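You operate a simulated robot arm through the tools that you are given. There is no shell and no other tool. Be economical: measure what you need, move in short steps, check, and stop when the job is done.

You are at the controls of a simulated robot arm. One attempt, no reset.

Task
Of the belts in the trough, lay the two of one length on the rubber mat.
Fine: first slide each to the stop and read the word over its lane; the odd one stays.

The check looks at the end state, three seconds after you hand in, the way a careful person would. Anything else that was tipped, shoved, dropped, spilled or broken makes it a failure.

Robot
A 7-joint arm with a fingered hand, fixed in place. Base frame: the origin is at the foot of the arm, x ahead of it, y to its left, z up; the work surface is at about z = 88. Lengths are in cm, angles in rad, forces in N, time in s.
With the tool pointing down near the work surface it reaches from about 24 to 68 cm from the base axis. Its first joint turns from -2.897 to 2.897 rad. Payload 4 kg.
Tool frame: the origin (TCP) lies between the finger pads and is the grasp point; the fingertips stand 2.6 cm ahead of it; z points along the fingers, y is the line along which they close. The gripper opens to 15.6 cm. The gripper's body begins 7.3 cm behind the TCP. The gripper is a hand of 4 fingers: y runs from the thumb to the fingers, the wrist lies at [0, 0, -23.9] in the tool frame, and closing takes about 1.5 s.
Orientation is told as [roll, pitch, yaw] about the base's x, y, z axes, in that order, counted from this pose: with the fingers straight down and closing along the base's y, the tool's x points along the base's -x, its y along +y and its z along -z.

Tools
- The arm moves only by the tool servo_tool. Its argument "moves" is a list of rows, each a list of 2 entries, a list of its own where there are three numbers: the shift along the base's x, y, z in units of 20 mm (1.0 is 20 mm), then the turn, a rotation vector about the base's x, y, z in units of 8 degrees (1.0 is 8 degrees). In form: [[[dx, dy, dz], [ax, ay, az]], ...]. A call has 1 to 20 rows; each row shifts and turns the commanded pose from where the row before left it. "hand" is the gripper command, from -1 (shut) to 1 (fully open), values between in proportion, set as the call begins (left out, the last holds). A call with a number of a shift or a turn outside -1 to 1 is refused whole. Rows are played at 5 a second. More than 5 cm and 0.15 rad between two rows, or a gripper value outside its range, and nothing of the call is played. A pose out of reach is approached as far as the arm can. The call stops where the force on the tool passes 40 N (or 10 N more than at its start, if that is more) or the arm is blocked; 0.2 s more then pass. The fingers move at their own pace (about 7.2 cm/s each) and stop on an object; they squeeze with about 33 N. The grip force told is the motor's: it shows also when the fingers shut on nothing. Time passes only in rows, and 0.2 s behind the last, so rows that do not move let the fingers close. The reply holds the time, the measured pose of the TCP, the force on the tool along the base axes, the opening and the grip force, in the units named above and with some noise, with the torque about the TCP (base axes, N m) and any sound that the robot's microphone picked up.
- Cameras (640 x 400 px; columns grow to the right, rows downward): "scene" is fixed at [5.02, 49.96, 143.92]; the picture's right is [-0.87, -0.50, 0.00], its down [-0.23, 0.41, -0.88] and it looks along [0.44, -0.77, -0.47] (base axes); focal length 309 px, centre (320, 200). "wrist" rides on the gripper at [5.8, -5.8, -9.1] in the tool frame; the picture's right is [0.71, 0.71, 0.00], its down [-0.53, 0.53, -0.67] and it looks along [-0.47, 0.47, 0.74] (tool axes); focal length 265 px, centre (320, 200). There is no depth. A picture from a camera that has moved, and an enlarged one, comes with that camera's place and axes in the base frame and with its lens.
- grab_frame(camera): a new picture of that camera. The clock stands still meanwhile.
- finger_targets(finger1, finger2, finger3, thumb_bend): sets how far each is bent, from 0 (flat) to 100 (curled in); at 30 the hand is open as for a grip, at 70 the pads meet at the TCP. One left out holds its place. A second passes; each finger stops where it meets its share of the squeeze, and holds until it gets a number again. A gripper value or a shape takes the hand back. It gives what a move gives, with no picture; readings hold the bend of each and the force on the fingers (four entries, about 0 where the hand has none), thumb and palm.
- hand_shape(shape): the hand has 4 fingers and takes this shape, open, in about a second: jaw (thumb against the fingers, like two jaws); tri (thumb and two fingers); tip (a fingertip pinch); poke (one finger out to press); point (the index stretched); flat (the hand flat); cup (the hand cupped); fist (a fist). The gripper value then closes the fingers along that shape, each until it touches; the sizes above hold for jaw. It gives what a move gives, with no picture.
- enlarge(camera, box): a new picture of the part [left, top, right, bottom] of that camera's present view, enlarged. The clock stands still meanwhile.
- close_job(): hands the job in; it is judged then, once.

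Work in short steps. Places have to be worked out from the pictures, the camera data and where the tool is seen: move nearer, look again, correct. Check each grasp and each placing, and mend what went wrong. You have 120 turns and 76 pictures in all, those below and enlarged ones among them. Open the gripper and draw the arm clear of the work before you hand the job in, unless the task says otherwise; then end with one line.

The tools are called after ">>>" as name(argument=value, ...) on one line, values as JSON. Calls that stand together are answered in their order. servo_tool: Moves the arm, as the interface text tells. Its arguments: {"type":"object","properties":{"moves":{"type":"array"},"hand":{"type":"number"}},"required":["moves"]} The other tools are called the same way: hand_shape (shape) gives the hand a shape; finger_targets (finger1, finger2, finger3, thumb_bend) moves the fingers one by one; grab_frame (camera) takes a picture; enlarge (camera, box) takes an enlarged picture of a part of a camera's view; close_job () hands the job in.

At the start:

```text
t: 0.0
tool_pos: [41.94, 10.91, 117.81]
tcp_rot: [0.0, -0.003, 0.001]
ft_force: [-0.6, -0.2, -0.3]
torque: [0.02, 0.02, -0.03]
gripper_width: 15.6
gripper_force: 0.0
shape: jaw
bend: [30.0, 30.0, 30.0, 30.0]
finger forces: [0.1, 0.0, 0.0, 0.0, 0.0, 0.0]
```

scene: 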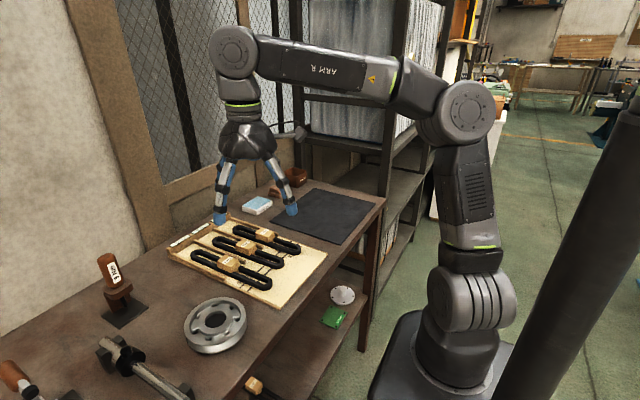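
wrist: 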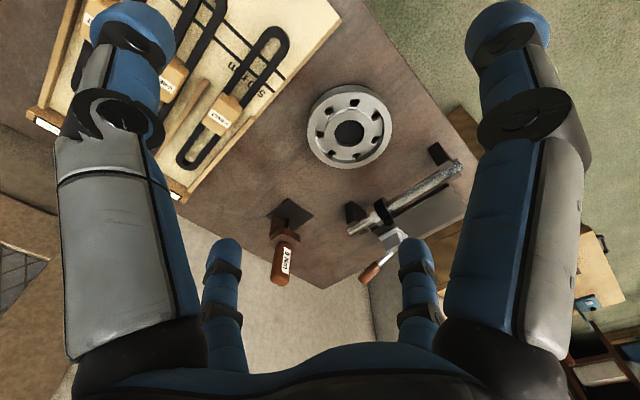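

The tray with three belts lies near the arm; I enlarge the scene picture to see lanes, words and stop.

>>> enlarge(camera="scene", box=[150, 180, 390, 330])

>>> enlarge(camera="wrist", box=[20, 0, 340, 200])

```text
2.67 times, centred on (270, 255) of scene
camera zoom: at [5.02, 49.96, 143.92], right [-0.87, -0.5, 0.0], down [-0.23, 0.41, -0.88], along [0.44, -0.77, -0.47], focal length 824 px, centre (453, 53)
```

zoom: 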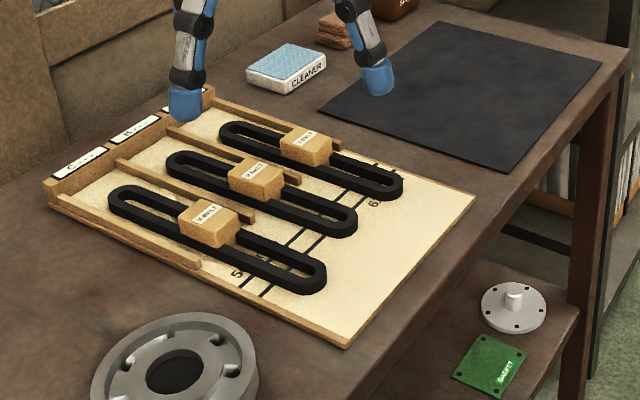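

```text
2.00 times, centred on (180, 100) of wrist
camera zoom: at [36.18, 5.04, 126.91], right [-0.71, 0.71, 0.0], down [0.53, 0.53, 0.67], along [0.47, 0.47, -0.74], focal length 531 px, centre (600, 400)
```

zoom: 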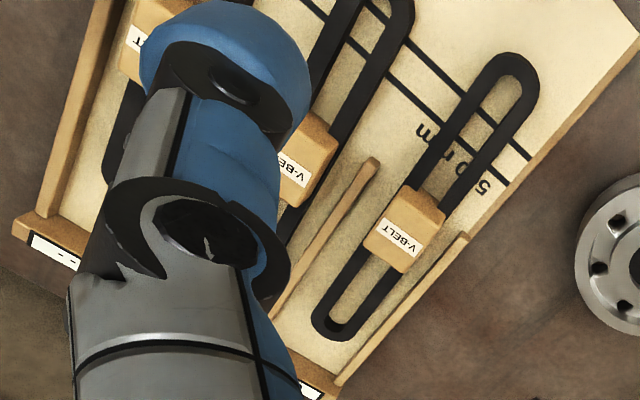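

The tray spans about x 38–78, y −13–11, and the stop with its labels is at the far x end. I look at the hand and at the label strip.

>>> enlarge(camera="scene", box=[190, 110, 318, 230])

>>> enlarge(camera="scene", box=[160, 205, 240, 255])

```text
3.33 times, centred on (254, 170) of scene
camera zoom: at [5.02, 49.96, 143.92], right [-0.87, -0.5, 0.0], down [-0.23, 0.41, -0.88], along [0.44, -0.77, -0.47], focal length 1030 px, centre (540, 300)
```

zoom: 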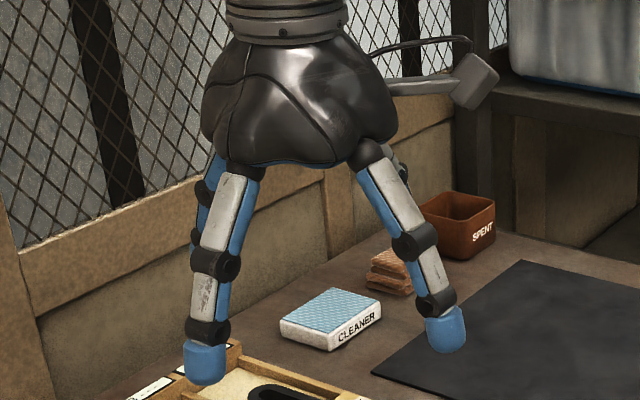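

```text
8.00 times, centred on (200, 230) of scene
camera zoom: at [5.02, 49.96, 143.92], right [-0.87, -0.5, 0.0], down [-0.23, 0.41, -0.88], along [0.44, -0.77, -0.47], focal length 2472 px, centre (1280, -40)
```

zoom: 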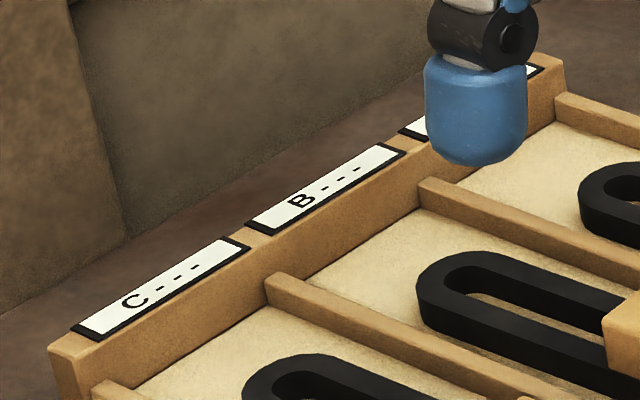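

The labels "A/B/C - - -" on the stop seem to be readouts that fill in when a belt arrives. The hand has four radial fingers, so I try the tip shape and look at it.

>>> hand_shape(shape="tip")

>>> grab_frame(camera="wrist")

>>> enlarge(camera="scene", box=[150, 110, 350, 235])

```text
t: 0.9
tool_pos: [41.9, 10.86, 117.85]
tcp_rot: [0.0, -0.002, -0.001]
ft_force: [0.0, 0.7, 0.1]
torque: [0.01, -0.02, -0.01]
gripper_width: 15.57
gripper_force: 0.0
shape: tip
bend: [12.0, 30.0, 12.0, 30.0]
finger forces: [0.1, 0.0, 0.1, 0.0, 0.0, 0.0]
```

```text
69 pictures are left
camera wrist: at [36.19, 5.04, 126.91], right [-0.71, 0.71, 0.0], down [0.53, 0.53, 0.67], along [0.47, 0.47, -0.74], focal length 265 px, centre (320, 200)
```

wrist: 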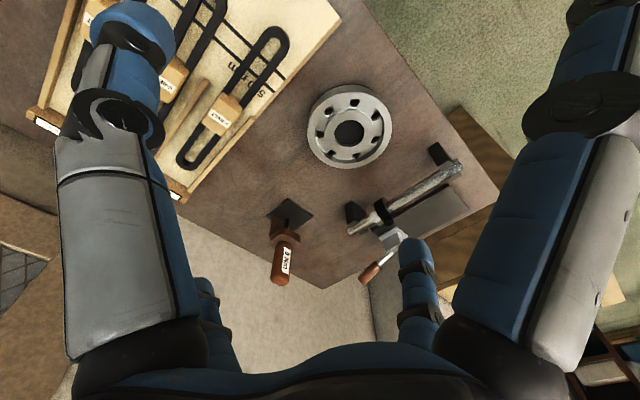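

```text
3.20 times, centred on (250, 172) of scene
camera zoom: at [5.02, 49.96, 143.92], right [-0.87, -0.5, 0.0], down [-0.23, 0.41, -0.88], along [0.44, -0.77, -0.47], focal length 989 px, centre (544, 288)
```

zoom: 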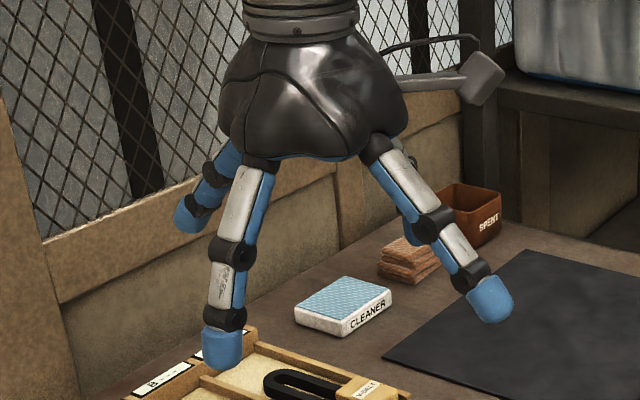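

Tip gives a thumb/finger2 pinch along y with the x fingers spread wide, which suits the lanes. I move above the tray to look down at the sleeves.

>>> servo_tool(moves=[[[1, -1, 0], [0, 0, 0]], [[1, -1, 0], [0, 0, 0]], [[1, -1, 0], [0, 0, 0]], [[1, -1, 0], [0, 0, 0]], [[0, -1, 0], [0, 0, 0]], [[0, -1, 0], [0, 0, 0]], [[0, -1, 0], [0, 0, 0]], [[0, 0, 0], [0, 0, 0]]])

>>> grab_frame(camera="wrist")

```text
t: 2.7
tool_pos: [49.91, -3.16, 117.93]
tcp_rot: [0.0, -0.003, 0.0]
ft_force: [-0.2, -0.1, -0.8]
torque: [0.0, 0.02, 0.02]
gripper_width: 15.58
gripper_force: 0.0
shape: tip
bend: [12.0, 30.0, 12.0, 30.0]
finger forces: [0.1, 0.0, 0.0, 0.1, 0.0, 0.1]
```

```text
67 pictures are left
camera wrist: at [44.12, -8.97, 126.98], right [-0.71, 0.71, 0.0], down [0.53, 0.53, 0.67], along [0.47, 0.47, -0.74], focal length 265 px, centre (320, 200)
```

wrist: 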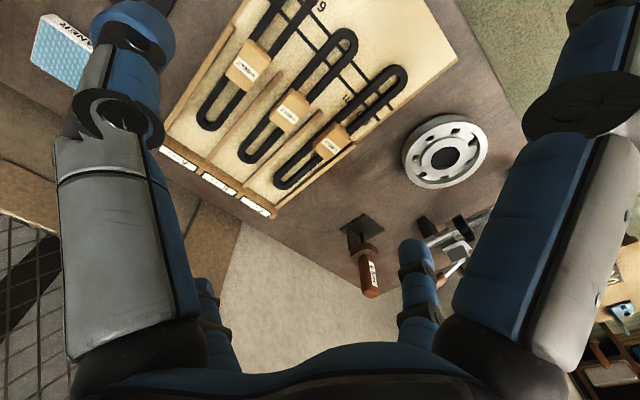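

>>> enlarge(camera="wrist", box=[150, 0, 470, 220])

```text
1.82 times, centred on (310, 110) of wrist
camera zoom: at [44.12, -8.97, 126.98], right [-0.71, 0.71, 0.0], down [0.53, 0.53, 0.67], along [0.47, 0.47, -0.74], focal length 483 px, centre (338, 364)
```

zoom: 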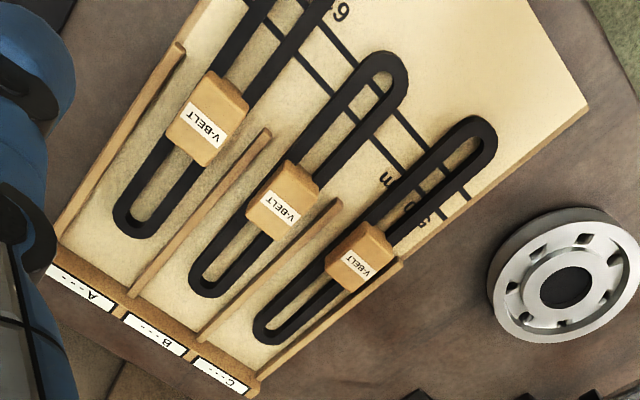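

Triangulating both views puts sleeve C's top at about (56.5, 6.7, 92), with the lanes about 7.5 cm apart. I go above it, part-close to about 8 cm, and look.

>>> servo_tool(hand=0.0, moves=[[[1, 1, -1], [0, 0, 0]], [[1, 1, -1], [0, 0, 0]], [[1, 1, -1], [0, 0, 0]], [[0.3, 1, -1], [0, 0, 0]], [[0, 0.9, -1], [0, 0, 0]], [[0, 0, -1], [0, 0, 0]], [[0, 0, 0], [0, 0, 0]], [[0, 0, 0], [0, 0, 0]]])

>>> grab_frame(camera="wrist")

>>> enlarge(camera="scene", box=[150, 150, 350, 275])

```text
t: 4.5
tool_pos: [56.72, 6.64, 105.65]
tcp_rot: [0.0, -0.001, 0.0]
ft_force: [-0.1, -0.3, 0.2]
torque: [0.02, -0.03, 0.0]
gripper_width: 7.84
gripper_force: 0.1
shape: tip
bend: [12.0, 36.0, 12.0, 70.0]
finger forces: [0.1, 0.0, 0.0, 0.1, 0.1, 0.1]
```

```text
65 pictures are left
camera wrist: at [50.93, 0.81, 114.93], right [-0.71, 0.71, 0.0], down [0.53, 0.53, 0.67], along [0.47, 0.47, -0.74], focal length 265 px, centre (320, 200)
```

wrist: 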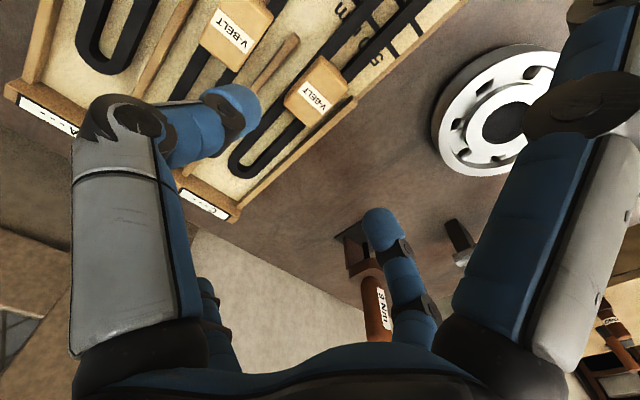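

```text
3.20 times, centred on (250, 212) of scene
camera zoom: at [5.02, 49.96, 143.92], right [-0.87, -0.5, 0.0], down [-0.23, 0.41, -0.88], along [0.44, -0.77, -0.47], focal length 989 px, centre (544, 160)
```

zoom: 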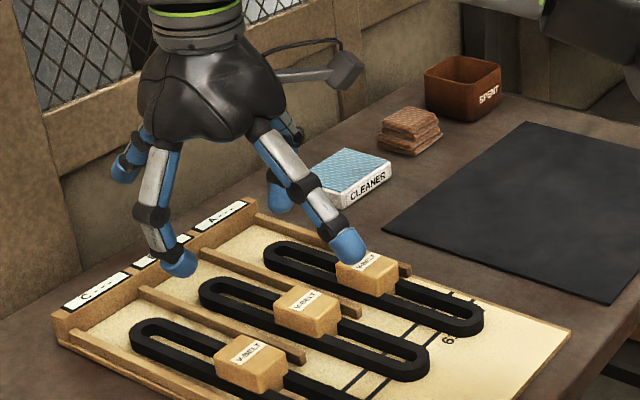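

The tip shape closes unevenly because the thumb goes to centre first. I set the fingers individually: symmetric thumb/finger2, with the side fingers flat.

>>> finger_targets(finger1=0, finger2=48, finger3=0, thumb_bend=48)

>>> grab_frame(camera="wrist")

>>> enlarge(camera="scene", box=[150, 150, 350, 275])

```text
t: 5.5
tool_pos: [56.72, 6.62, 105.8]
tcp_rot: [0.001, -0.002, -0.001]
ft_force: [0.3, -0.5, -0.5]
torque: [-0.01, 0.0, 0.0]
gripper_width: 11.32
gripper_force: 0.0
shape: fingers
bend: [1.0, 48.0, 1.0, 48.0]
finger forces: [0.0, 0.1, 0.0, 0.0, 0.1, 0.0]
```

```text
63 pictures are left
camera wrist: at [50.92, 0.81, 114.95], right [-0.71, 0.71, 0.0], down [0.53, 0.53, 0.67], along [0.47, 0.47, -0.74], focal length 265 px, centre (320, 200)
```

wrist: 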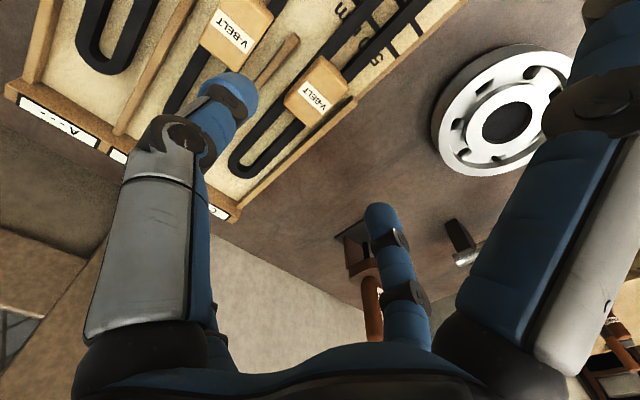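

```text
3.20 times, centred on (250, 212) of scene
camera zoom: at [5.02, 49.96, 143.92], right [-0.87, -0.5, 0.0], down [-0.23, 0.41, -0.88], along [0.44, -0.77, -0.47], focal length 989 px, centre (544, 160)
```

zoom: 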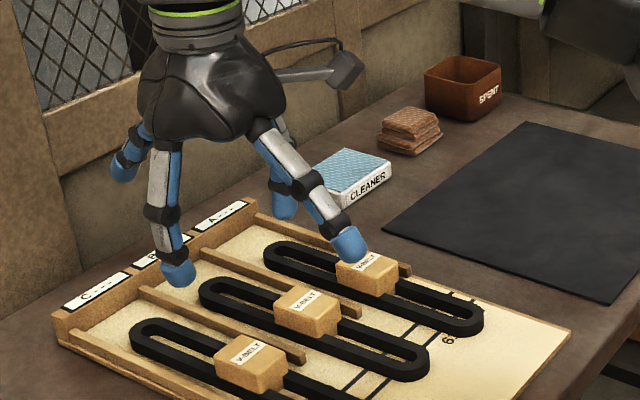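

The width at bend 48 is 11.3, and I need about 7 so the fingers fit between the sleeves. I bend further.

>>> finger_targets(finger2=59, thumb_bend=59)

>>> enlarge(camera="wrist", box=[160, 30, 400, 180])

```text
t: 6.5
tool_pos: [56.74, 6.65, 105.95]
tcp_rot: [0.0, -0.004, 0.002]
ft_force: [-0.3, 0.3, -1.6]
torque: [-0.01, -0.03, 0.0]
gripper_width: 10.64
gripper_force: 0.0
shape: fingers
bend: [1.0, 59.0, 1.0, 59.0]
finger forces: [0.1, 0.1, 0.0, 0.0, 0.1, 0.0]
```

```text
2.67 times, centred on (280, 105) of wrist
camera zoom: at [50.93, 0.81, 114.94], right [-0.71, 0.71, 0.0], down [0.53, 0.53, 0.67], along [0.47, 0.47, -0.74], focal length 708 px, centre (427, 453)
```

zoom: 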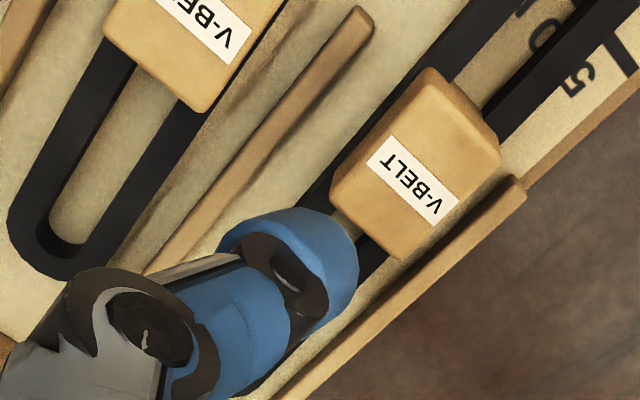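

The sleeve is centred at about (57.0, 6.35) and the thumb pad is about 3 cm off the centreline, so opening is about 6 cm. I centre and descend to just above the sleeve.

>>> servo_tool(moves=[[[0.1, -0.15, -1], [0, 0, 0]], [[0, 0, -1], [0, 0, 0]], [[0, 0, -1], [0, 0, 0]], [[0, 0, -1], [0, 0, 0]], [[0, 0, -0.5], [0, 0, 0]], [[0, 0, 0], [0, 0, 0]]])

>>> enlarge(camera="wrist", box=[160, 50, 480, 250])

>>> enlarge(camera="scene", box=[150, 175, 310, 275])

```text
t: 7.9
tool_pos: [56.89, 6.41, 96.67]
tcp_rot: [0.003, -0.001, -0.001]
ft_force: [0.4, -1.1, 0.1]
torque: [0.03, 0.0, -0.01]
gripper_width: 10.61
gripper_force: 0.0
shape: fingers
bend: [1.0, 59.0, 1.0, 59.0]
finger forces: [0.2, 0.1, 0.0, 0.0, 0.1, 0.0]
```

```text
2.00 times, centred on (320, 150) of wrist
camera zoom: at [51.04, 0.53, 105.92], right [-0.71, 0.71, 0.0], down [0.53, 0.53, 0.67], along [0.47, 0.47, -0.74], focal length 531 px, centre (320, 300)
```

zoom: 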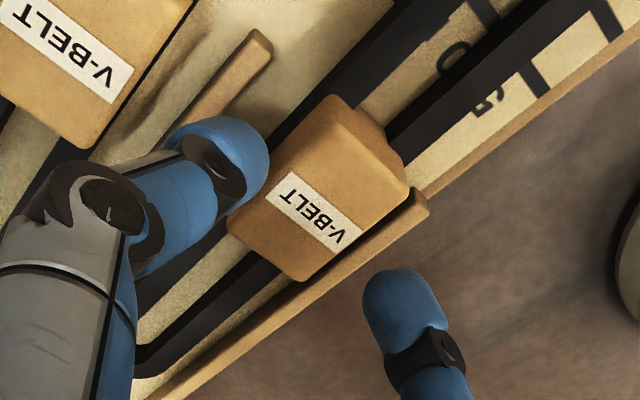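

```text
4.00 times, centred on (230, 225) of scene
camera zoom: at [5.02, 49.96, 143.92], right [-0.87, -0.5, 0.0], down [-0.23, 0.41, -0.88], along [0.44, -0.77, -0.47], focal length 1236 px, centre (680, 100)
```

zoom: 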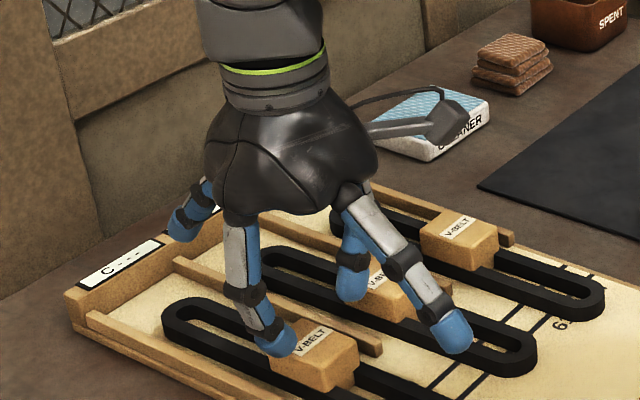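

The sleeve spans x 54.5–59.6 and y about 4.7–8.2, and the fingers straddle it centrally. I descend to gripping height.

>>> servo_tool(moves=[[[0, 0, -0.6], [0, 0, 0]], [[0, 0, -0.6], [0, 0, 0]], [[0, 0, -0.5], [0, 0, 0]], [[0, 0, 0], [0, 0, 0]]])

>>> enlarge(camera="wrist", box=[160, 50, 480, 250])

```text
t: 8.9
tool_pos: [56.63, 6.39, 93.37]
tcp_rot: [0.004, -0.001, -0.001]
ft_force: [0.4, 0.0, -0.3]
torque: [0.02, -0.02, 0.01]
gripper_width: 10.62
gripper_force: 0.1
shape: fingers
bend: [1.0, 59.0, 1.0, 59.0]
finger forces: [0.0, 0.0, 0.0, 0.1, 0.1, 0.0]
```

```text
2.00 times, centred on (320, 150) of wrist
camera zoom: at [51.0, 0.5, 102.45], right [-0.71, 0.71, 0.0], down [0.53, 0.53, 0.67], along [0.47, 0.47, -0.74], focal length 531 px, centre (320, 300)
```

zoom: 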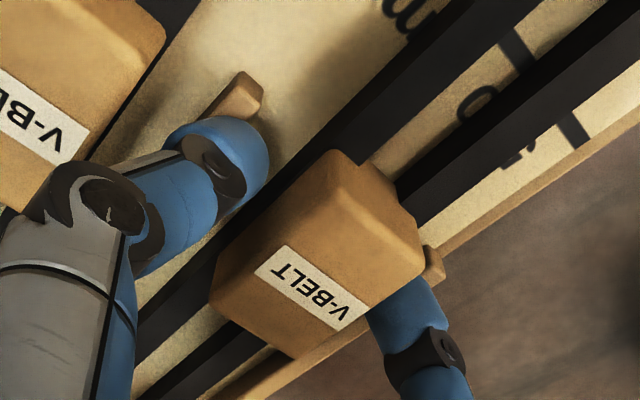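

There was no contact and both fingers are beside the sleeve. I close them.

>>> finger_targets(finger2=70, thumb_bend=70)

>>> enlarge(camera="wrist", box=[160, 50, 480, 250])

```text
t: 9.9
tool_pos: [56.71, 6.38, 93.36]
tcp_rot: [0.0, -0.001, 0.001]
ft_force: [0.3, 0.8, -0.4]
torque: [0.01, 0.0, -0.01]
gripper_width: 10.41
gripper_force: 9.1
shape: fingers
bend: [1.0, 62.0, 1.0, 65.0]
finger forces: [0.1, 8.4, 0.0, 0.1, 8.4, 0.1]
```

```text
2.00 times, centred on (320, 150) of wrist
camera zoom: at [51.0, 0.5, 102.47], right [-0.71, 0.71, 0.0], down [0.53, 0.53, 0.67], along [0.47, 0.47, -0.74], focal length 531 px, centre (320, 300)
```

zoom: 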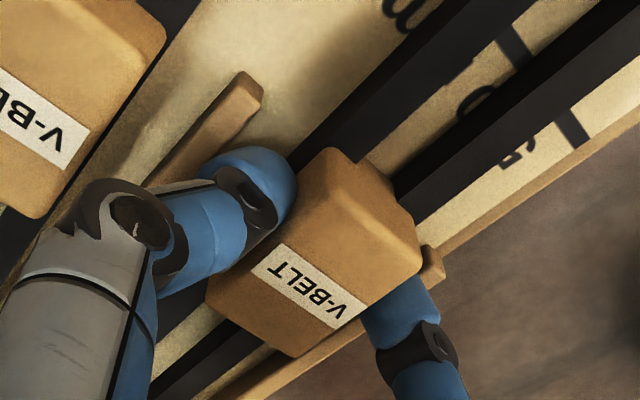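

The sleeve is gripped at 8.4 N each side. I slide it gently toward the stop.

>>> servo_tool(moves=[[[0.4, 0, 0], [0, 0, 0]], [[0.4, 0, 0], [0, 0, 0]], [[0.4, 0, 0], [0, 0, 0]], [[0.4, 0, 0], [0, 0, 0]], [[0, 0, 0], [0, 0, 0]]])

>>> enlarge(camera="scene", box=[150, 200, 310, 300])

```text
t: 11.1
tool_pos: [60.03, 6.4, 93.47]
tcp_rot: [-0.002, 0.001, 0.002]
ft_force: [-0.2, 0.7, 1.0]
torque: [-0.03, 0.0, 0.01]
gripper_width: 10.39
gripper_force: 8.5
shape: fingers
bend: [1.0, 62.0, 1.0, 65.0]
finger forces: [0.1, 8.5, 0.0, 0.0, 8.3, 0.0]
```

```text
4.00 times, centred on (230, 250) of scene
camera zoom: at [5.02, 49.96, 143.92], right [-0.87, -0.5, 0.0], down [-0.23, 0.41, -0.88], along [0.44, -0.77, -0.47], focal length 1236 px, centre (680, 0)
```

zoom: 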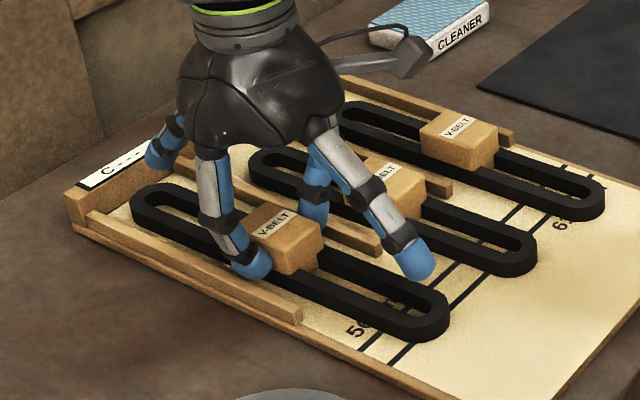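

It slides freely. I continue in smaller steps and watch the force.

>>> servo_tool(moves=[[[0.25, 0, 0], [0, 0, 0]], [[0.25, 0, 0], [0, 0, 0]], [[0.25, 0, 0], [0, 0, 0]], [[0.25, 0, 0], [0, 0, 0]], [[0, 0, 0], [0, 0, 0]]])

>>> enlarge(camera="scene", box=[150, 200, 310, 300])

```text
t: 12.3
tool_pos: [61.86, 6.47, 93.44]
tcp_rot: [0.0, 0.001, 0.0]
ft_force: [-13.4, 0.0, -0.3]
torque: [0.05, 0.3, -0.07]
gripper_width: 10.4
gripper_force: 8.1
shape: fingers
bend: [1.0, 62.0, 1.0, 65.0]
finger forces: [0.0, 8.7, 0.0, 0.1, 8.4, 0.1]
```

```text
4.00 times, centred on (230, 250) of scene
camera zoom: at [5.02, 49.96, 143.92], right [-0.87, -0.5, 0.0], down [-0.23, 0.41, -0.88], along [0.44, -0.77, -0.47], focal length 1236 px, centre (680, 0)
```

zoom: 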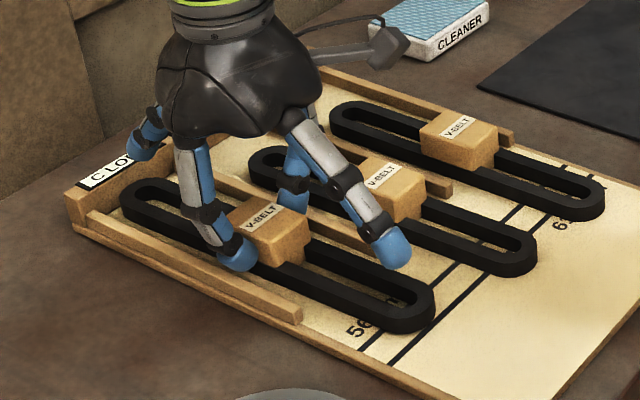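

The stop is reached (−13 N) and the readout shows "C LO…". I release, lift, and read it.

>>> finger_targets(finger2=58, thumb_bend=58)

>>> servo_tool(moves=[[[0, 0, 0.6], [0, 0, 0]], [[0, 0, 1], [0, 0, 0]], [[-0.6, -0.9, 1], [0, 0, 0]], [[-1, -0.9, 0], [0, 0, 0]], [[-0.9, -0.9, 0], [0, 0, 0]], [[0, -0.9, 0], [0, 0, 0]], [[0, 0, 0], [0, 0, 0]]])

>>> enlarge(camera="wrist", box=[110, 0, 430, 200])

>>> enlarge(camera="scene", box=[150, 190, 310, 290])

```text
t: 13.3
tool_pos: [62.03, 6.44, 93.57]
tcp_rot: [0.0, 0.0, 0.0]
ft_force: [-0.2, 0.0, 0.4]
torque: [0.0, 0.0, 0.0]
gripper_width: 10.76
gripper_force: 0.1
shape: fingers
bend: [1.0, 57.0, 1.0, 57.0]
finger forces: [0.1, 0.0, 0.0, 0.1, 0.0, 0.0]
```

```text
t: 14.9
tool_pos: [56.85, -0.94, 98.48]
tcp_rot: [-0.001, -0.002, 0.001]
ft_force: [-1.0, 0.1, -0.1]
torque: [0.03, -0.02, -0.02]
gripper_width: 10.75
gripper_force: 0.0
shape: fingers
bend: [1.0, 57.0, 1.0, 57.0]
finger forces: [0.0, 0.0, 0.0, 0.1, 0.0, 0.0]
```

```text
2.00 times, centred on (270, 100) of wrist
camera zoom: at [51.17, -6.76, 107.59], right [-0.71, 0.71, 0.0], down [0.53, 0.53, 0.67], along [0.47, 0.47, -0.74], focal length 531 px, centre (420, 400)
```

zoom: 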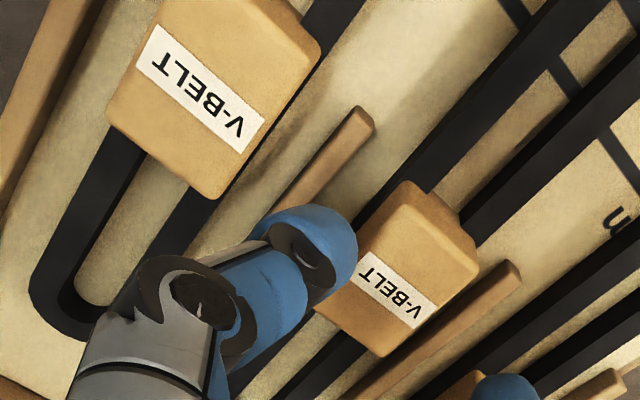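

```text
4.00 times, centred on (230, 240) of scene
camera zoom: at [5.02, 49.96, 143.92], right [-0.87, -0.5, 0.0], down [-0.23, 0.41, -0.88], along [0.44, -0.77, -0.47], focal length 1236 px, centre (680, 40)
```

zoom: 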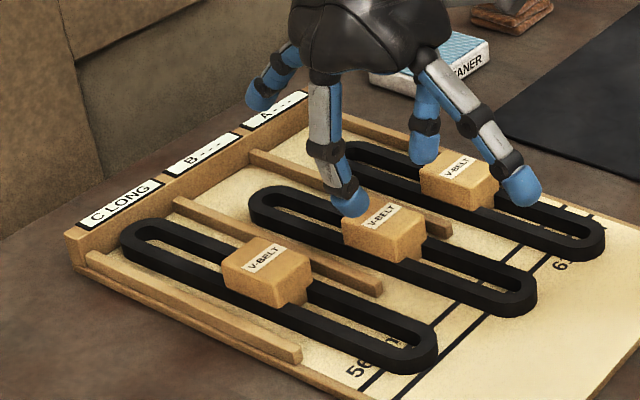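

Lane C reads "LONG". Sleeve B is at about (57.9, −0.95), right below, so I descend on it.

>>> servo_tool(moves=[[[0.3, 0, -1], [0, 0, 0]], [[0, 0, -0.9], [0, 0, 0]], [[0, 0, -0.65], [0, 0, 0]], [[0, 0, 0], [0, 0, 0]]])

>>> enlarge(camera="wrist", box=[160, 50, 480, 250])

```text
t: 15.9
tool_pos: [57.47, -0.83, 93.45]
tcp_rot: [-0.002, -0.001, 0.0]
ft_force: [0.4, 0.8, -1.0]
torque: [0.0, 0.02, -0.01]
gripper_width: 10.74
gripper_force: 0.0
shape: fingers
bend: [1.0, 57.0, 1.0, 57.0]
finger forces: [0.0, 0.0, 0.0, 0.0, 0.0, 0.0]
```

```text
2.00 times, centred on (320, 150) of wrist
camera zoom: at [51.77, -6.67, 102.53], right [-0.71, 0.71, 0.0], down [0.53, 0.53, 0.67], along [0.47, 0.47, -0.74], focal length 531 px, centre (320, 300)
```

zoom: 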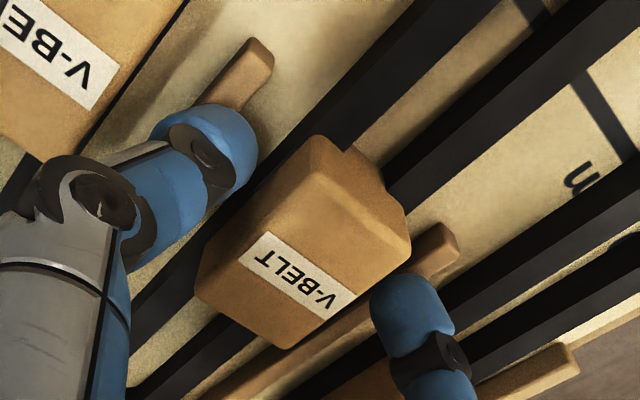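

The fingers straddle sleeve B. I grip it and slide it the first 2 cm.

>>> finger_targets(finger2=70, thumb_bend=70)

>>> servo_tool(moves=[[[0.3, 0, 0], [0, 0, 0]], [[0.3, 0, 0], [0, 0, 0]], [[0.3, 0, 0], [0, 0, 0]], [[0.3, 0, 0], [0, 0, 0]], [[0.25, 0, 0], [0, 0, 0]], [[0.25, 0, 0], [0, 0, 0]], [[0, 0, 0], [0, 0, 0]]])

>>> enlarge(camera="scene", box=[150, 190, 310, 290])

```text
t: 16.9
tool_pos: [57.38, -0.83, 93.53]
tcp_rot: [0.001, -0.003, -0.001]
ft_force: [-0.9, -1.3, 0.4]
torque: [0.02, 0.03, 0.0]
gripper_width: 10.4
gripper_force: 8.8
shape: fingers
bend: [1.0, 62.0, 1.0, 64.0]
finger forces: [0.1, 8.5, 0.1, 0.0, 9.4, 0.1]
```

```text
t: 18.5
tool_pos: [61.03, -0.84, 93.62]
tcp_rot: [0.0, -0.002, 0.002]
ft_force: [-0.5, -0.6, -0.2]
torque: [-0.03, 0.06, 0.02]
gripper_width: 10.42
gripper_force: 9.2
shape: fingers
bend: [1.0, 62.0, 1.0, 64.0]
finger forces: [0.0, 8.8, 0.0, 0.1, 8.6, 0.1]
```

```text
4.00 times, centred on (230, 240) of scene
camera zoom: at [5.02, 49.96, 143.92], right [-0.87, -0.5, 0.0], down [-0.23, 0.41, -0.88], along [0.44, -0.77, -0.47], focal length 1236 px, centre (680, 40)
```

zoom: 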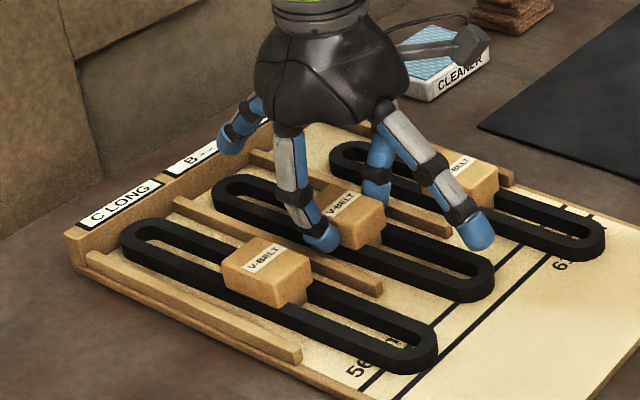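

Still about 1–2 cm to go, so I continue.

>>> servo_tool(moves=[[[0.25, 0, 0], [0, 0, 0]], [[0.25, 0, 0], [0, 0, 0]], [[0.2, 0, 0], [0, 0, 0]], [[0, 0, 0], [0, 0, 0]]])

>>> enlarge(camera="scene", box=[150, 190, 310, 290])

```text
t: 19.5
tool_pos: [62.33, -0.8, 93.55]
tcp_rot: [0.001, -0.001, 0.001]
ft_force: [-0.9, -1.0, 0.3]
torque: [0.03, 0.0, 0.02]
gripper_width: 10.42
gripper_force: 8.5
shape: fingers
bend: [1.0, 62.0, 1.0, 64.0]
finger forces: [0.0, 8.7, 0.1, 0.0, 8.6, 0.1]
```

```text
4.00 times, centred on (230, 240) of scene
camera zoom: at [5.02, 49.96, 143.92], right [-0.87, -0.5, 0.0], down [-0.23, 0.41, -0.88], along [0.44, -0.77, -0.47], focal length 1236 px, centre (680, 40)
```

zoom: 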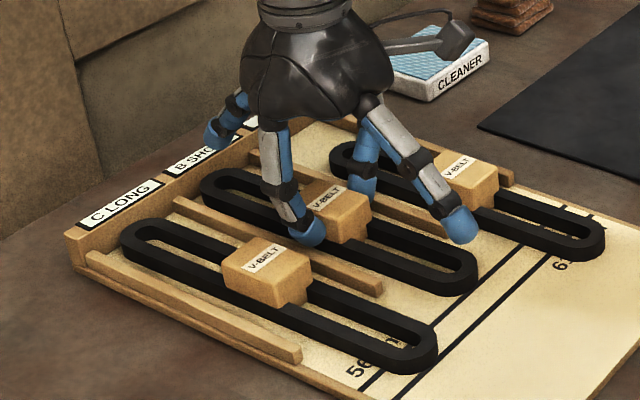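

B shows "SHO…". I nudge it to firm contact, then release and go to lane A.

>>> servo_tool(moves=[[[0.15, 0, 0], [0, 0, 0]], [[0.1, 0, 0], [0, 0, 0]], [[0, 0, 0], [0, 0, 0]]])

>>> finger_targets(finger2=57, thumb_bend=57)

>>> servo_tool(moves=[[[0, 0, 0.6], [0, 0, 0]], [[0, 0, 1], [0, 0, 0]], [[-0.6, -0.9, 1], [0, 0, 0]], [[-1, -0.9, 0], [0, 0, 0]], [[-0.9, -0.9, 0], [0, 0, 0]], [[0, -1, 0], [0, 0, 0]], [[0, 0, 0], [0, 0, 0]]])

>>> enlarge(camera="wrist", box=[110, 0, 430, 200])

>>> enlarge(camera="scene", box=[150, 190, 310, 290])

```text
t: 20.3
tool_pos: [62.8, -0.86, 93.63]
tcp_rot: [-0.001, 0.001, 0.001]
ft_force: [-12.1, 0.6, 0.2]
torque: [-0.02, 0.23, -0.1]
gripper_width: 10.41
gripper_force: 8.3
shape: fingers
bend: [1.0, 62.0, 1.0, 64.0]
finger forces: [0.1, 8.6, 0.1, 0.0, 8.6, 0.1]
```

```text
t: 21.3
tool_pos: [62.79, -0.76, 93.57]
tcp_rot: [0.0, -0.001, 0.0]
ft_force: [0.2, -0.7, 0.6]
torque: [-0.02, -0.01, 0.01]
gripper_width: 10.8
gripper_force: 0.1
shape: fingers
bend: [1.0, 56.0, 1.0, 56.0]
finger forces: [0.0, 0.0, 0.0, 0.0, 0.1, 0.1]
```

```text
t: 22.9
tool_pos: [57.93, -8.15, 98.88]
tcp_rot: [0.0, -0.003, 0.0]
ft_force: [0.8, 0.2, 0.8]
torque: [0.02, 0.0, 0.03]
gripper_width: 10.79
gripper_force: 0.0
shape: fingers
bend: [1.0, 56.0, 1.0, 56.0]
finger forces: [0.0, 0.0, 0.1, 0.0, 0.0, 0.0]
```

```text
2.00 times, centred on (270, 100) of wrist
camera zoom: at [52.07, -13.99, 107.87], right [-0.71, 0.71, 0.0], down [0.53, 0.53, 0.67], along [0.47, 0.47, -0.74], focal length 531 px, centre (420, 400)
```

zoom: 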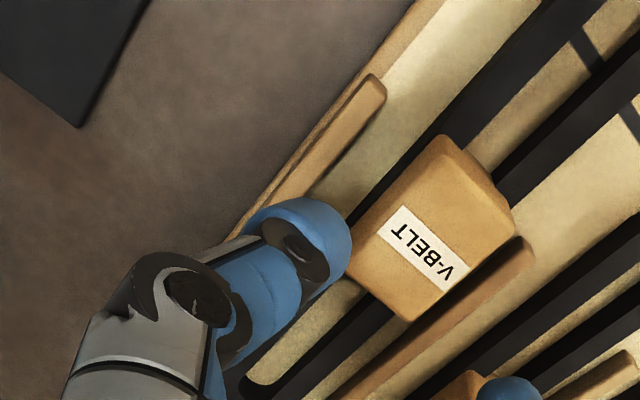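

```text
4.00 times, centred on (230, 240) of scene
camera zoom: at [5.02, 49.96, 143.92], right [-0.87, -0.5, 0.0], down [-0.23, 0.41, -0.88], along [0.44, -0.77, -0.47], focal length 1236 px, centre (680, 40)
```

zoom: 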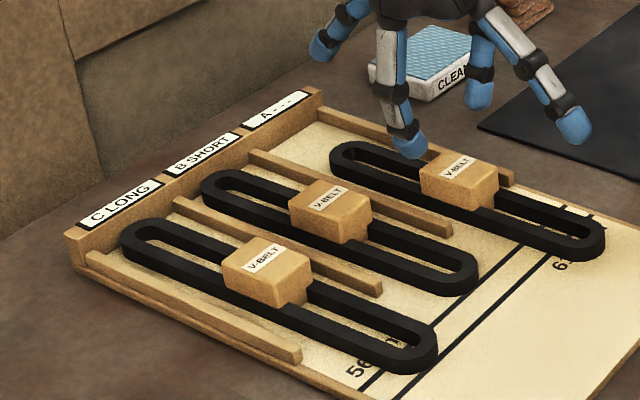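

B reads "SHORT" and C "LONG". Sleeve A is at about (56.9, −8.0), so I descend onto it.

>>> servo_tool(moves=[[[-0.5, 0, -1], [0, 0, 0]], [[0, 0, -1], [0, 0, 0]], [[0, 0, -0.65], [0, 0, 0]], [[0, 0, 0], [0, 0, 0]]])

>>> enlarge(camera="wrist", box=[160, 50, 480, 250])

```text
t: 23.9
tool_pos: [56.73, -8.21, 93.63]
tcp_rot: [0.0, -0.002, 0.001]
ft_force: [1.6, -1.0, -0.2]
torque: [-0.03, -0.02, -0.02]
gripper_width: 10.77
gripper_force: 0.1
shape: fingers
bend: [1.0, 56.0, 1.0, 56.0]
finger forces: [0.0, 0.0, 0.1, 0.0, 0.1, 0.0]
```

```text
2.00 times, centred on (320, 150) of wrist
camera zoom: at [50.99, -14.07, 102.62], right [-0.71, 0.71, 0.0], down [0.53, 0.53, 0.67], along [0.47, 0.47, -0.74], focal length 531 px, centre (320, 300)
```

zoom: 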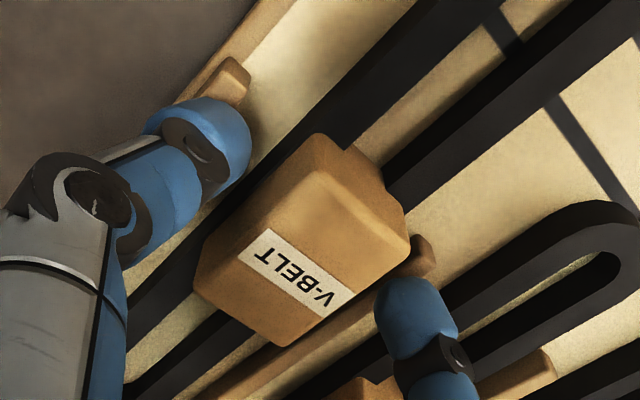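

Aligned as before. I grip and slide about 4 cm.

>>> finger_targets(finger2=70, thumb_bend=70)

>>> servo_tool(moves=[[[0.3, 0, 0], [0, 0, 0]], [[0.3, 0, 0], [0, 0, 0]], [[0.3, 0, 0], [0, 0, 0]], [[0.3, 0, 0], [0, 0, 0]], [[0.3, 0, 0], [0, 0, 0]], [[0.3, 0, 0], [0, 0, 0]], [[0.2, 0, 0], [0, 0, 0]], [[0, 0, 0], [0, 0, 0]]])

>>> enlarge(camera="scene", box=[150, 190, 310, 290])

```text
t: 24.9
tool_pos: [56.73, -8.28, 93.6]
tcp_rot: [0.001, -0.002, -0.001]
ft_force: [0.2, -1.7, 1.1]
torque: [-0.01, 0.02, 0.0]
gripper_width: 10.42
gripper_force: 8.1
shape: fingers
bend: [1.0, 62.0, 1.0, 64.0]
finger forces: [0.0, 8.3, 0.0, 0.0, 9.5, 0.1]
```

```text
t: 26.7
tool_pos: [60.74, -8.23, 93.44]
tcp_rot: [-0.001, -0.002, 0.0]
ft_force: [-6.0, -1.1, 4.6]
torque: [0.03, 0.18, -0.04]
gripper_width: 10.42
gripper_force: 9.3
shape: fingers
bend: [1.0, 62.0, 1.0, 64.0]
finger forces: [0.0, 8.9, 0.0, 0.0, 10.0, 0.1]
```

```text
4.00 times, centred on (230, 240) of scene
camera zoom: at [5.02, 49.96, 143.92], right [-0.87, -0.5, 0.0], down [-0.23, 0.41, -0.88], along [0.44, -0.77, -0.47], focal length 1236 px, centre (680, 40)
```

zoom: 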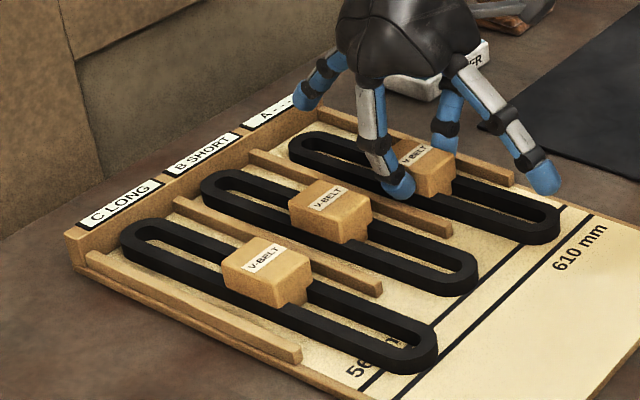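

There's a slight resistance, and the belt end is close to the stop. I nudge a little further.

>>> servo_tool(moves=[[[0.2, 0, 0], [0, 0, 0]], [[0.2, 0, 0], [0, 0, 0]], [[0, 0, 0], [0, 0, 0]]])

>>> enlarge(camera="scene", box=[190, 190, 310, 270])

```text
t: 27.5
tool_pos: [61.69, -8.23, 93.48]
tcp_rot: [0.0, -0.002, -0.002]
ft_force: [-5.1, -2.4, 2.9]
torque: [0.01, 0.08, -0.08]
gripper_width: 10.45
gripper_force: 9.9
shape: fingers
bend: [1.0, 62.0, 1.0, 64.0]
finger forces: [0.0, 8.3, 0.0, 0.0, 10.7, 0.1]
```

```text
5.00 times, centred on (250, 230) of scene
camera zoom: at [5.02, 49.96, 143.92], right [-0.87, -0.5, 0.0], down [-0.23, 0.41, -0.88], along [0.44, -0.77, -0.47], focal length 1545 px, centre (670, 50)
```

zoom: 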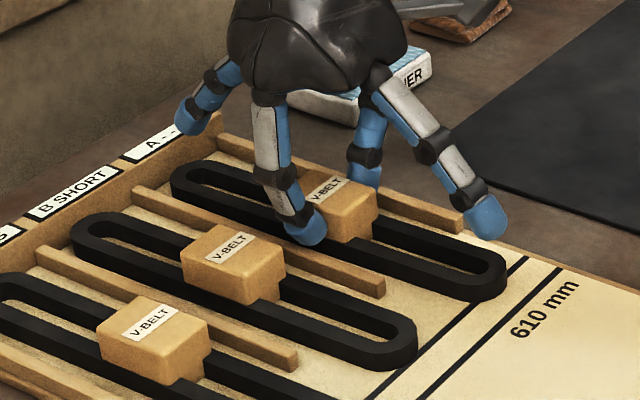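

It still moves, with the thumb probably rubbing the outer rail lightly. I go a little further.

>>> servo_tool(moves=[[[0.2, 0, 0.05], [0, 0, 0]], [[0.2, 0, 0], [0, 0, 0]], [[0, 0, 0], [0, 0, 0]]])

>>> enlarge(camera="scene", box=[190, 190, 310, 270])

```text
t: 28.3
tool_pos: [62.38, -8.25, 93.52]
tcp_rot: [0.001, -0.002, 0.0]
ft_force: [-2.2, -0.6, 1.2]
torque: [0.07, 0.03, -0.02]
gripper_width: 10.42
gripper_force: 9.5
shape: fingers
bend: [1.0, 62.0, 1.0, 64.0]
finger forces: [0.0, 9.3, 0.1, 0.0, 9.1, 0.0]
```

```text
5.00 times, centred on (250, 230) of scene
camera zoom: at [5.02, 49.96, 143.92], right [-0.87, -0.5, 0.0], down [-0.23, 0.41, -0.88], along [0.44, -0.77, -0.47], focal length 1545 px, centre (670, 50)
```

zoom: 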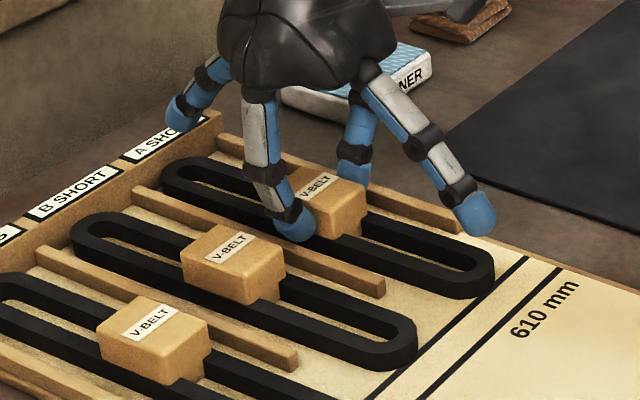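

A reads "SHORT", so A and B are the pair and C (LONG) stays. Belt A is still gripped, so I lift it slightly and check.

>>> servo_tool(moves=[[[-0.1, 0, 0.3], [0, 0, 0]], [[0, 0, 0.5], [0, 0, 0]], [[0, 0, 0.7], [0, 0, 0]], [[0, 0, 0], [0, 0, 0]], [[0, 0, 0], [0, 0, 0]]])

>>> grab_frame(camera="scene")

>>> enlarge(camera="scene", box=[190, 180, 330, 270])

```text
t: 29.5
tool_pos: [62.18, -8.26, 96.54]
tcp_rot: [0.0, -0.002, 0.001]
ft_force: [0.2, -0.2, -1.3]
torque: [-0.01, 0.0, 0.01]
gripper_width: 10.45
gripper_force: 8.2
shape: fingers
bend: [1.0, 62.0, 1.0, 64.0]
finger forces: [0.1, 8.6, 0.0, 0.0, 8.7, 0.0]
```

```text
43 pictures are left
```

scene: 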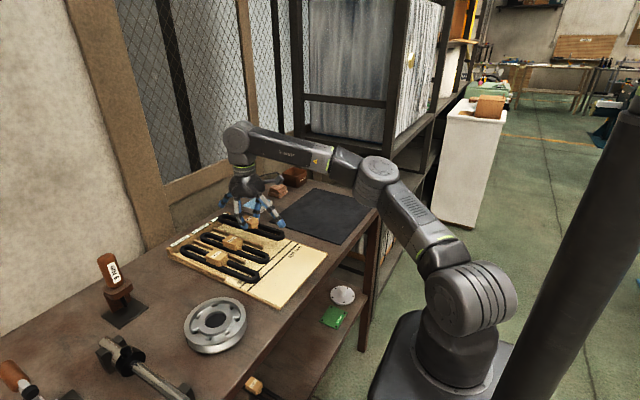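

```text
4.44 times, centred on (260, 225) of scene
camera zoom: at [5.02, 49.96, 143.92], right [-0.87, -0.5, 0.0], down [-0.23, 0.41, -0.88], along [0.44, -0.77, -0.47], focal length 1373 px, centre (587, 89)
```

zoom: 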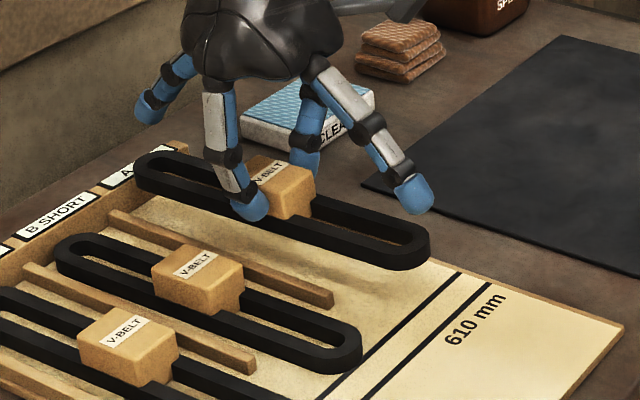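

The belt hangs rigid in the grip and the load is about 1.3 N. The mat spans about x 38–64 and y −19 to −49, so I lift high and then carry while yawing −90°, which lays the belts along y.

>>> servo_tool(moves=[[[0, 0, 1], [0, 0, 0]], [[0, 0, 1], [0, 0, 0]], [[0, 0, 1], [0, 0, 0]], [[0, 0, 1], [0, 0, 0]], [[0, 0, 0.8], [0, 0, 0]], [[0, 0, 0], [0, 0, 0]]])

>>> servo_tool(moves=[[[-0.25, -1, 0], [0, 0, -0.8]], [[-0.25, -1, 0], [0, 0, -0.8]], [[-0.25, -1, 0], [0, 0, -0.8]], [[-0.25, -1, 0], [0, 0, -0.8]], [[-0.25, -1, 0], [0, 0, -0.8]], [[-0.25, -1, 0], [0, 0, -0.8]], [[-0.25, -1, 0], [0, 0, -0.8]], [[-0.25, -1, 0], [0, 0, -0.8]], [[-0.25, -1, 0], [0, 0, -0.8]], [[-0.25, -1, 0], [0, 0, -0.8]], [[-0.25, -1, 0], [0, 0, -0.8]], [[-0.25, -1, 0], [0, 0, -0.8]], [[-0.25, -0.85, 0], [0, 0, -0.8]], [[0, 0, 0], [0, 0, -0.85]], [[0, 0, 0], [0, 0, 0]]])

>>> grab_frame(camera="scene")

>>> grab_frame(camera="wrist")

```text
t: 30.9
tool_pos: [62.4, -8.27, 106.01]
tcp_rot: [0.0, -0.002, 0.0]
ft_force: [0.0, 0.3, -1.6]
torque: [0.03, 0.0, -0.01]
gripper_width: 10.41
gripper_force: 8.8
shape: fingers
bend: [1.0, 62.0, 1.0, 64.0]
finger forces: [0.0, 8.7, 0.0, 0.0, 8.7, 0.1]
```

```text
t: 34.1
tool_pos: [55.45, -33.86, 106.07]
tcp_rot: [0.003, -0.003, -1.573]
ft_force: [-0.2, -0.2, -2.4]
torque: [0.0, 0.0, -0.02]
gripper_width: 10.39
gripper_force: 8.9
shape: fingers
bend: [1.0, 62.0, 1.0, 64.0]
finger forces: [0.0, 8.7, 0.1, 0.0, 8.8, 0.0]
```

```text
41 pictures are left
```

scene: 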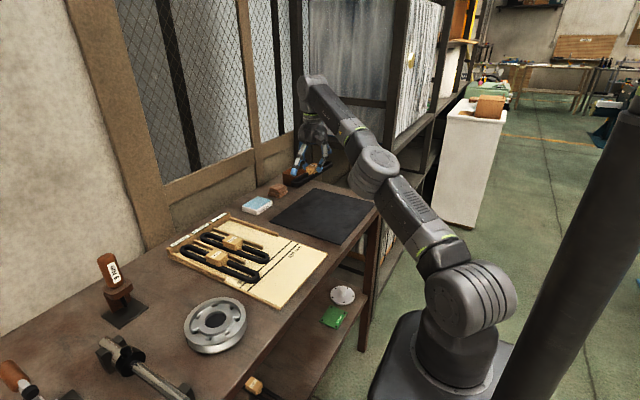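

```text
40 pictures are left
camera wrist: at [49.77, -27.94, 115.15], right [0.71, 0.71, 0.0], down [0.52, -0.53, 0.67], along [0.47, -0.47, -0.74], focal length 265 px, centre (320, 200)
```

wrist: 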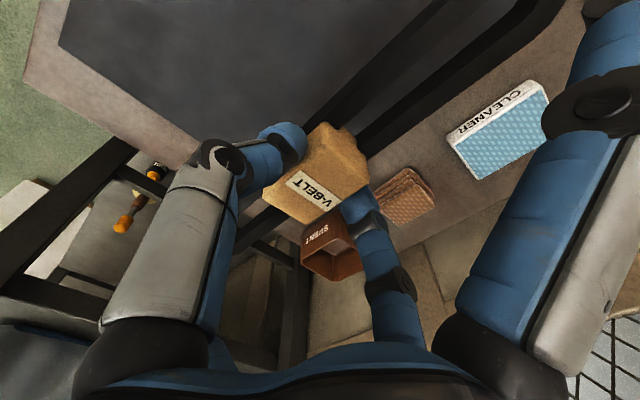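

Yaw is −90° at (55.4, −33.9), over the mat. I lower to near the surface.

>>> servo_tool(moves=[[[0, 0, -1], [0, 0, 0]], [[0, 0, -1], [0, 0, 0]], [[0, 0, -1], [0, 0, 0]], [[0, 0, -1], [0, 0, 0]], [[0, 0, -1], [0, 0, 0]], [[0, 0, -0.7], [0, 0, 0]], [[0, 0, 0], [0, 0, 0]]])

>>> enlarge(camera="scene", box=[250, 150, 410, 250])

```text
t: 35.7
tool_pos: [58.34, -35.63, 95.8]
tcp_rot: [-0.002, -0.001, -1.572]
ft_force: [-0.7, -0.5, -0.8]
torque: [0.04, 0.02, 0.0]
gripper_width: 10.41
gripper_force: 8.3
shape: fingers
bend: [1.0, 62.0, 1.0, 64.0]
finger forces: [0.0, 8.7, 0.1, 0.0, 8.6, 0.0]
out of reach, approached as far as the arm can: row 2, 3, 4, 5, 6
```

```text
4.00 times, centred on (330, 200) of scene
camera zoom: at [5.02, 49.96, 143.92], right [-0.87, -0.5, 0.0], down [-0.23, 0.41, -0.88], along [0.44, -0.77, -0.47], focal length 1236 px, centre (280, 200)
```

zoom: 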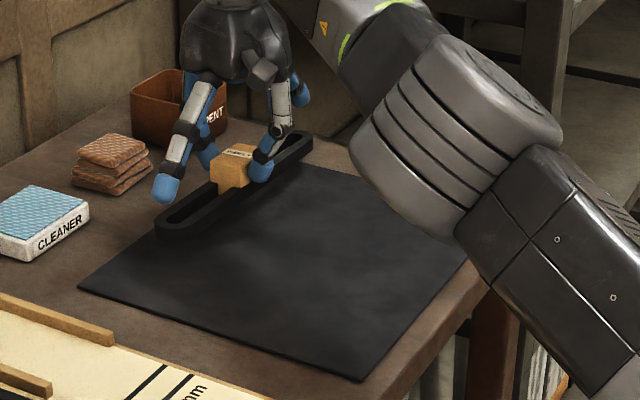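

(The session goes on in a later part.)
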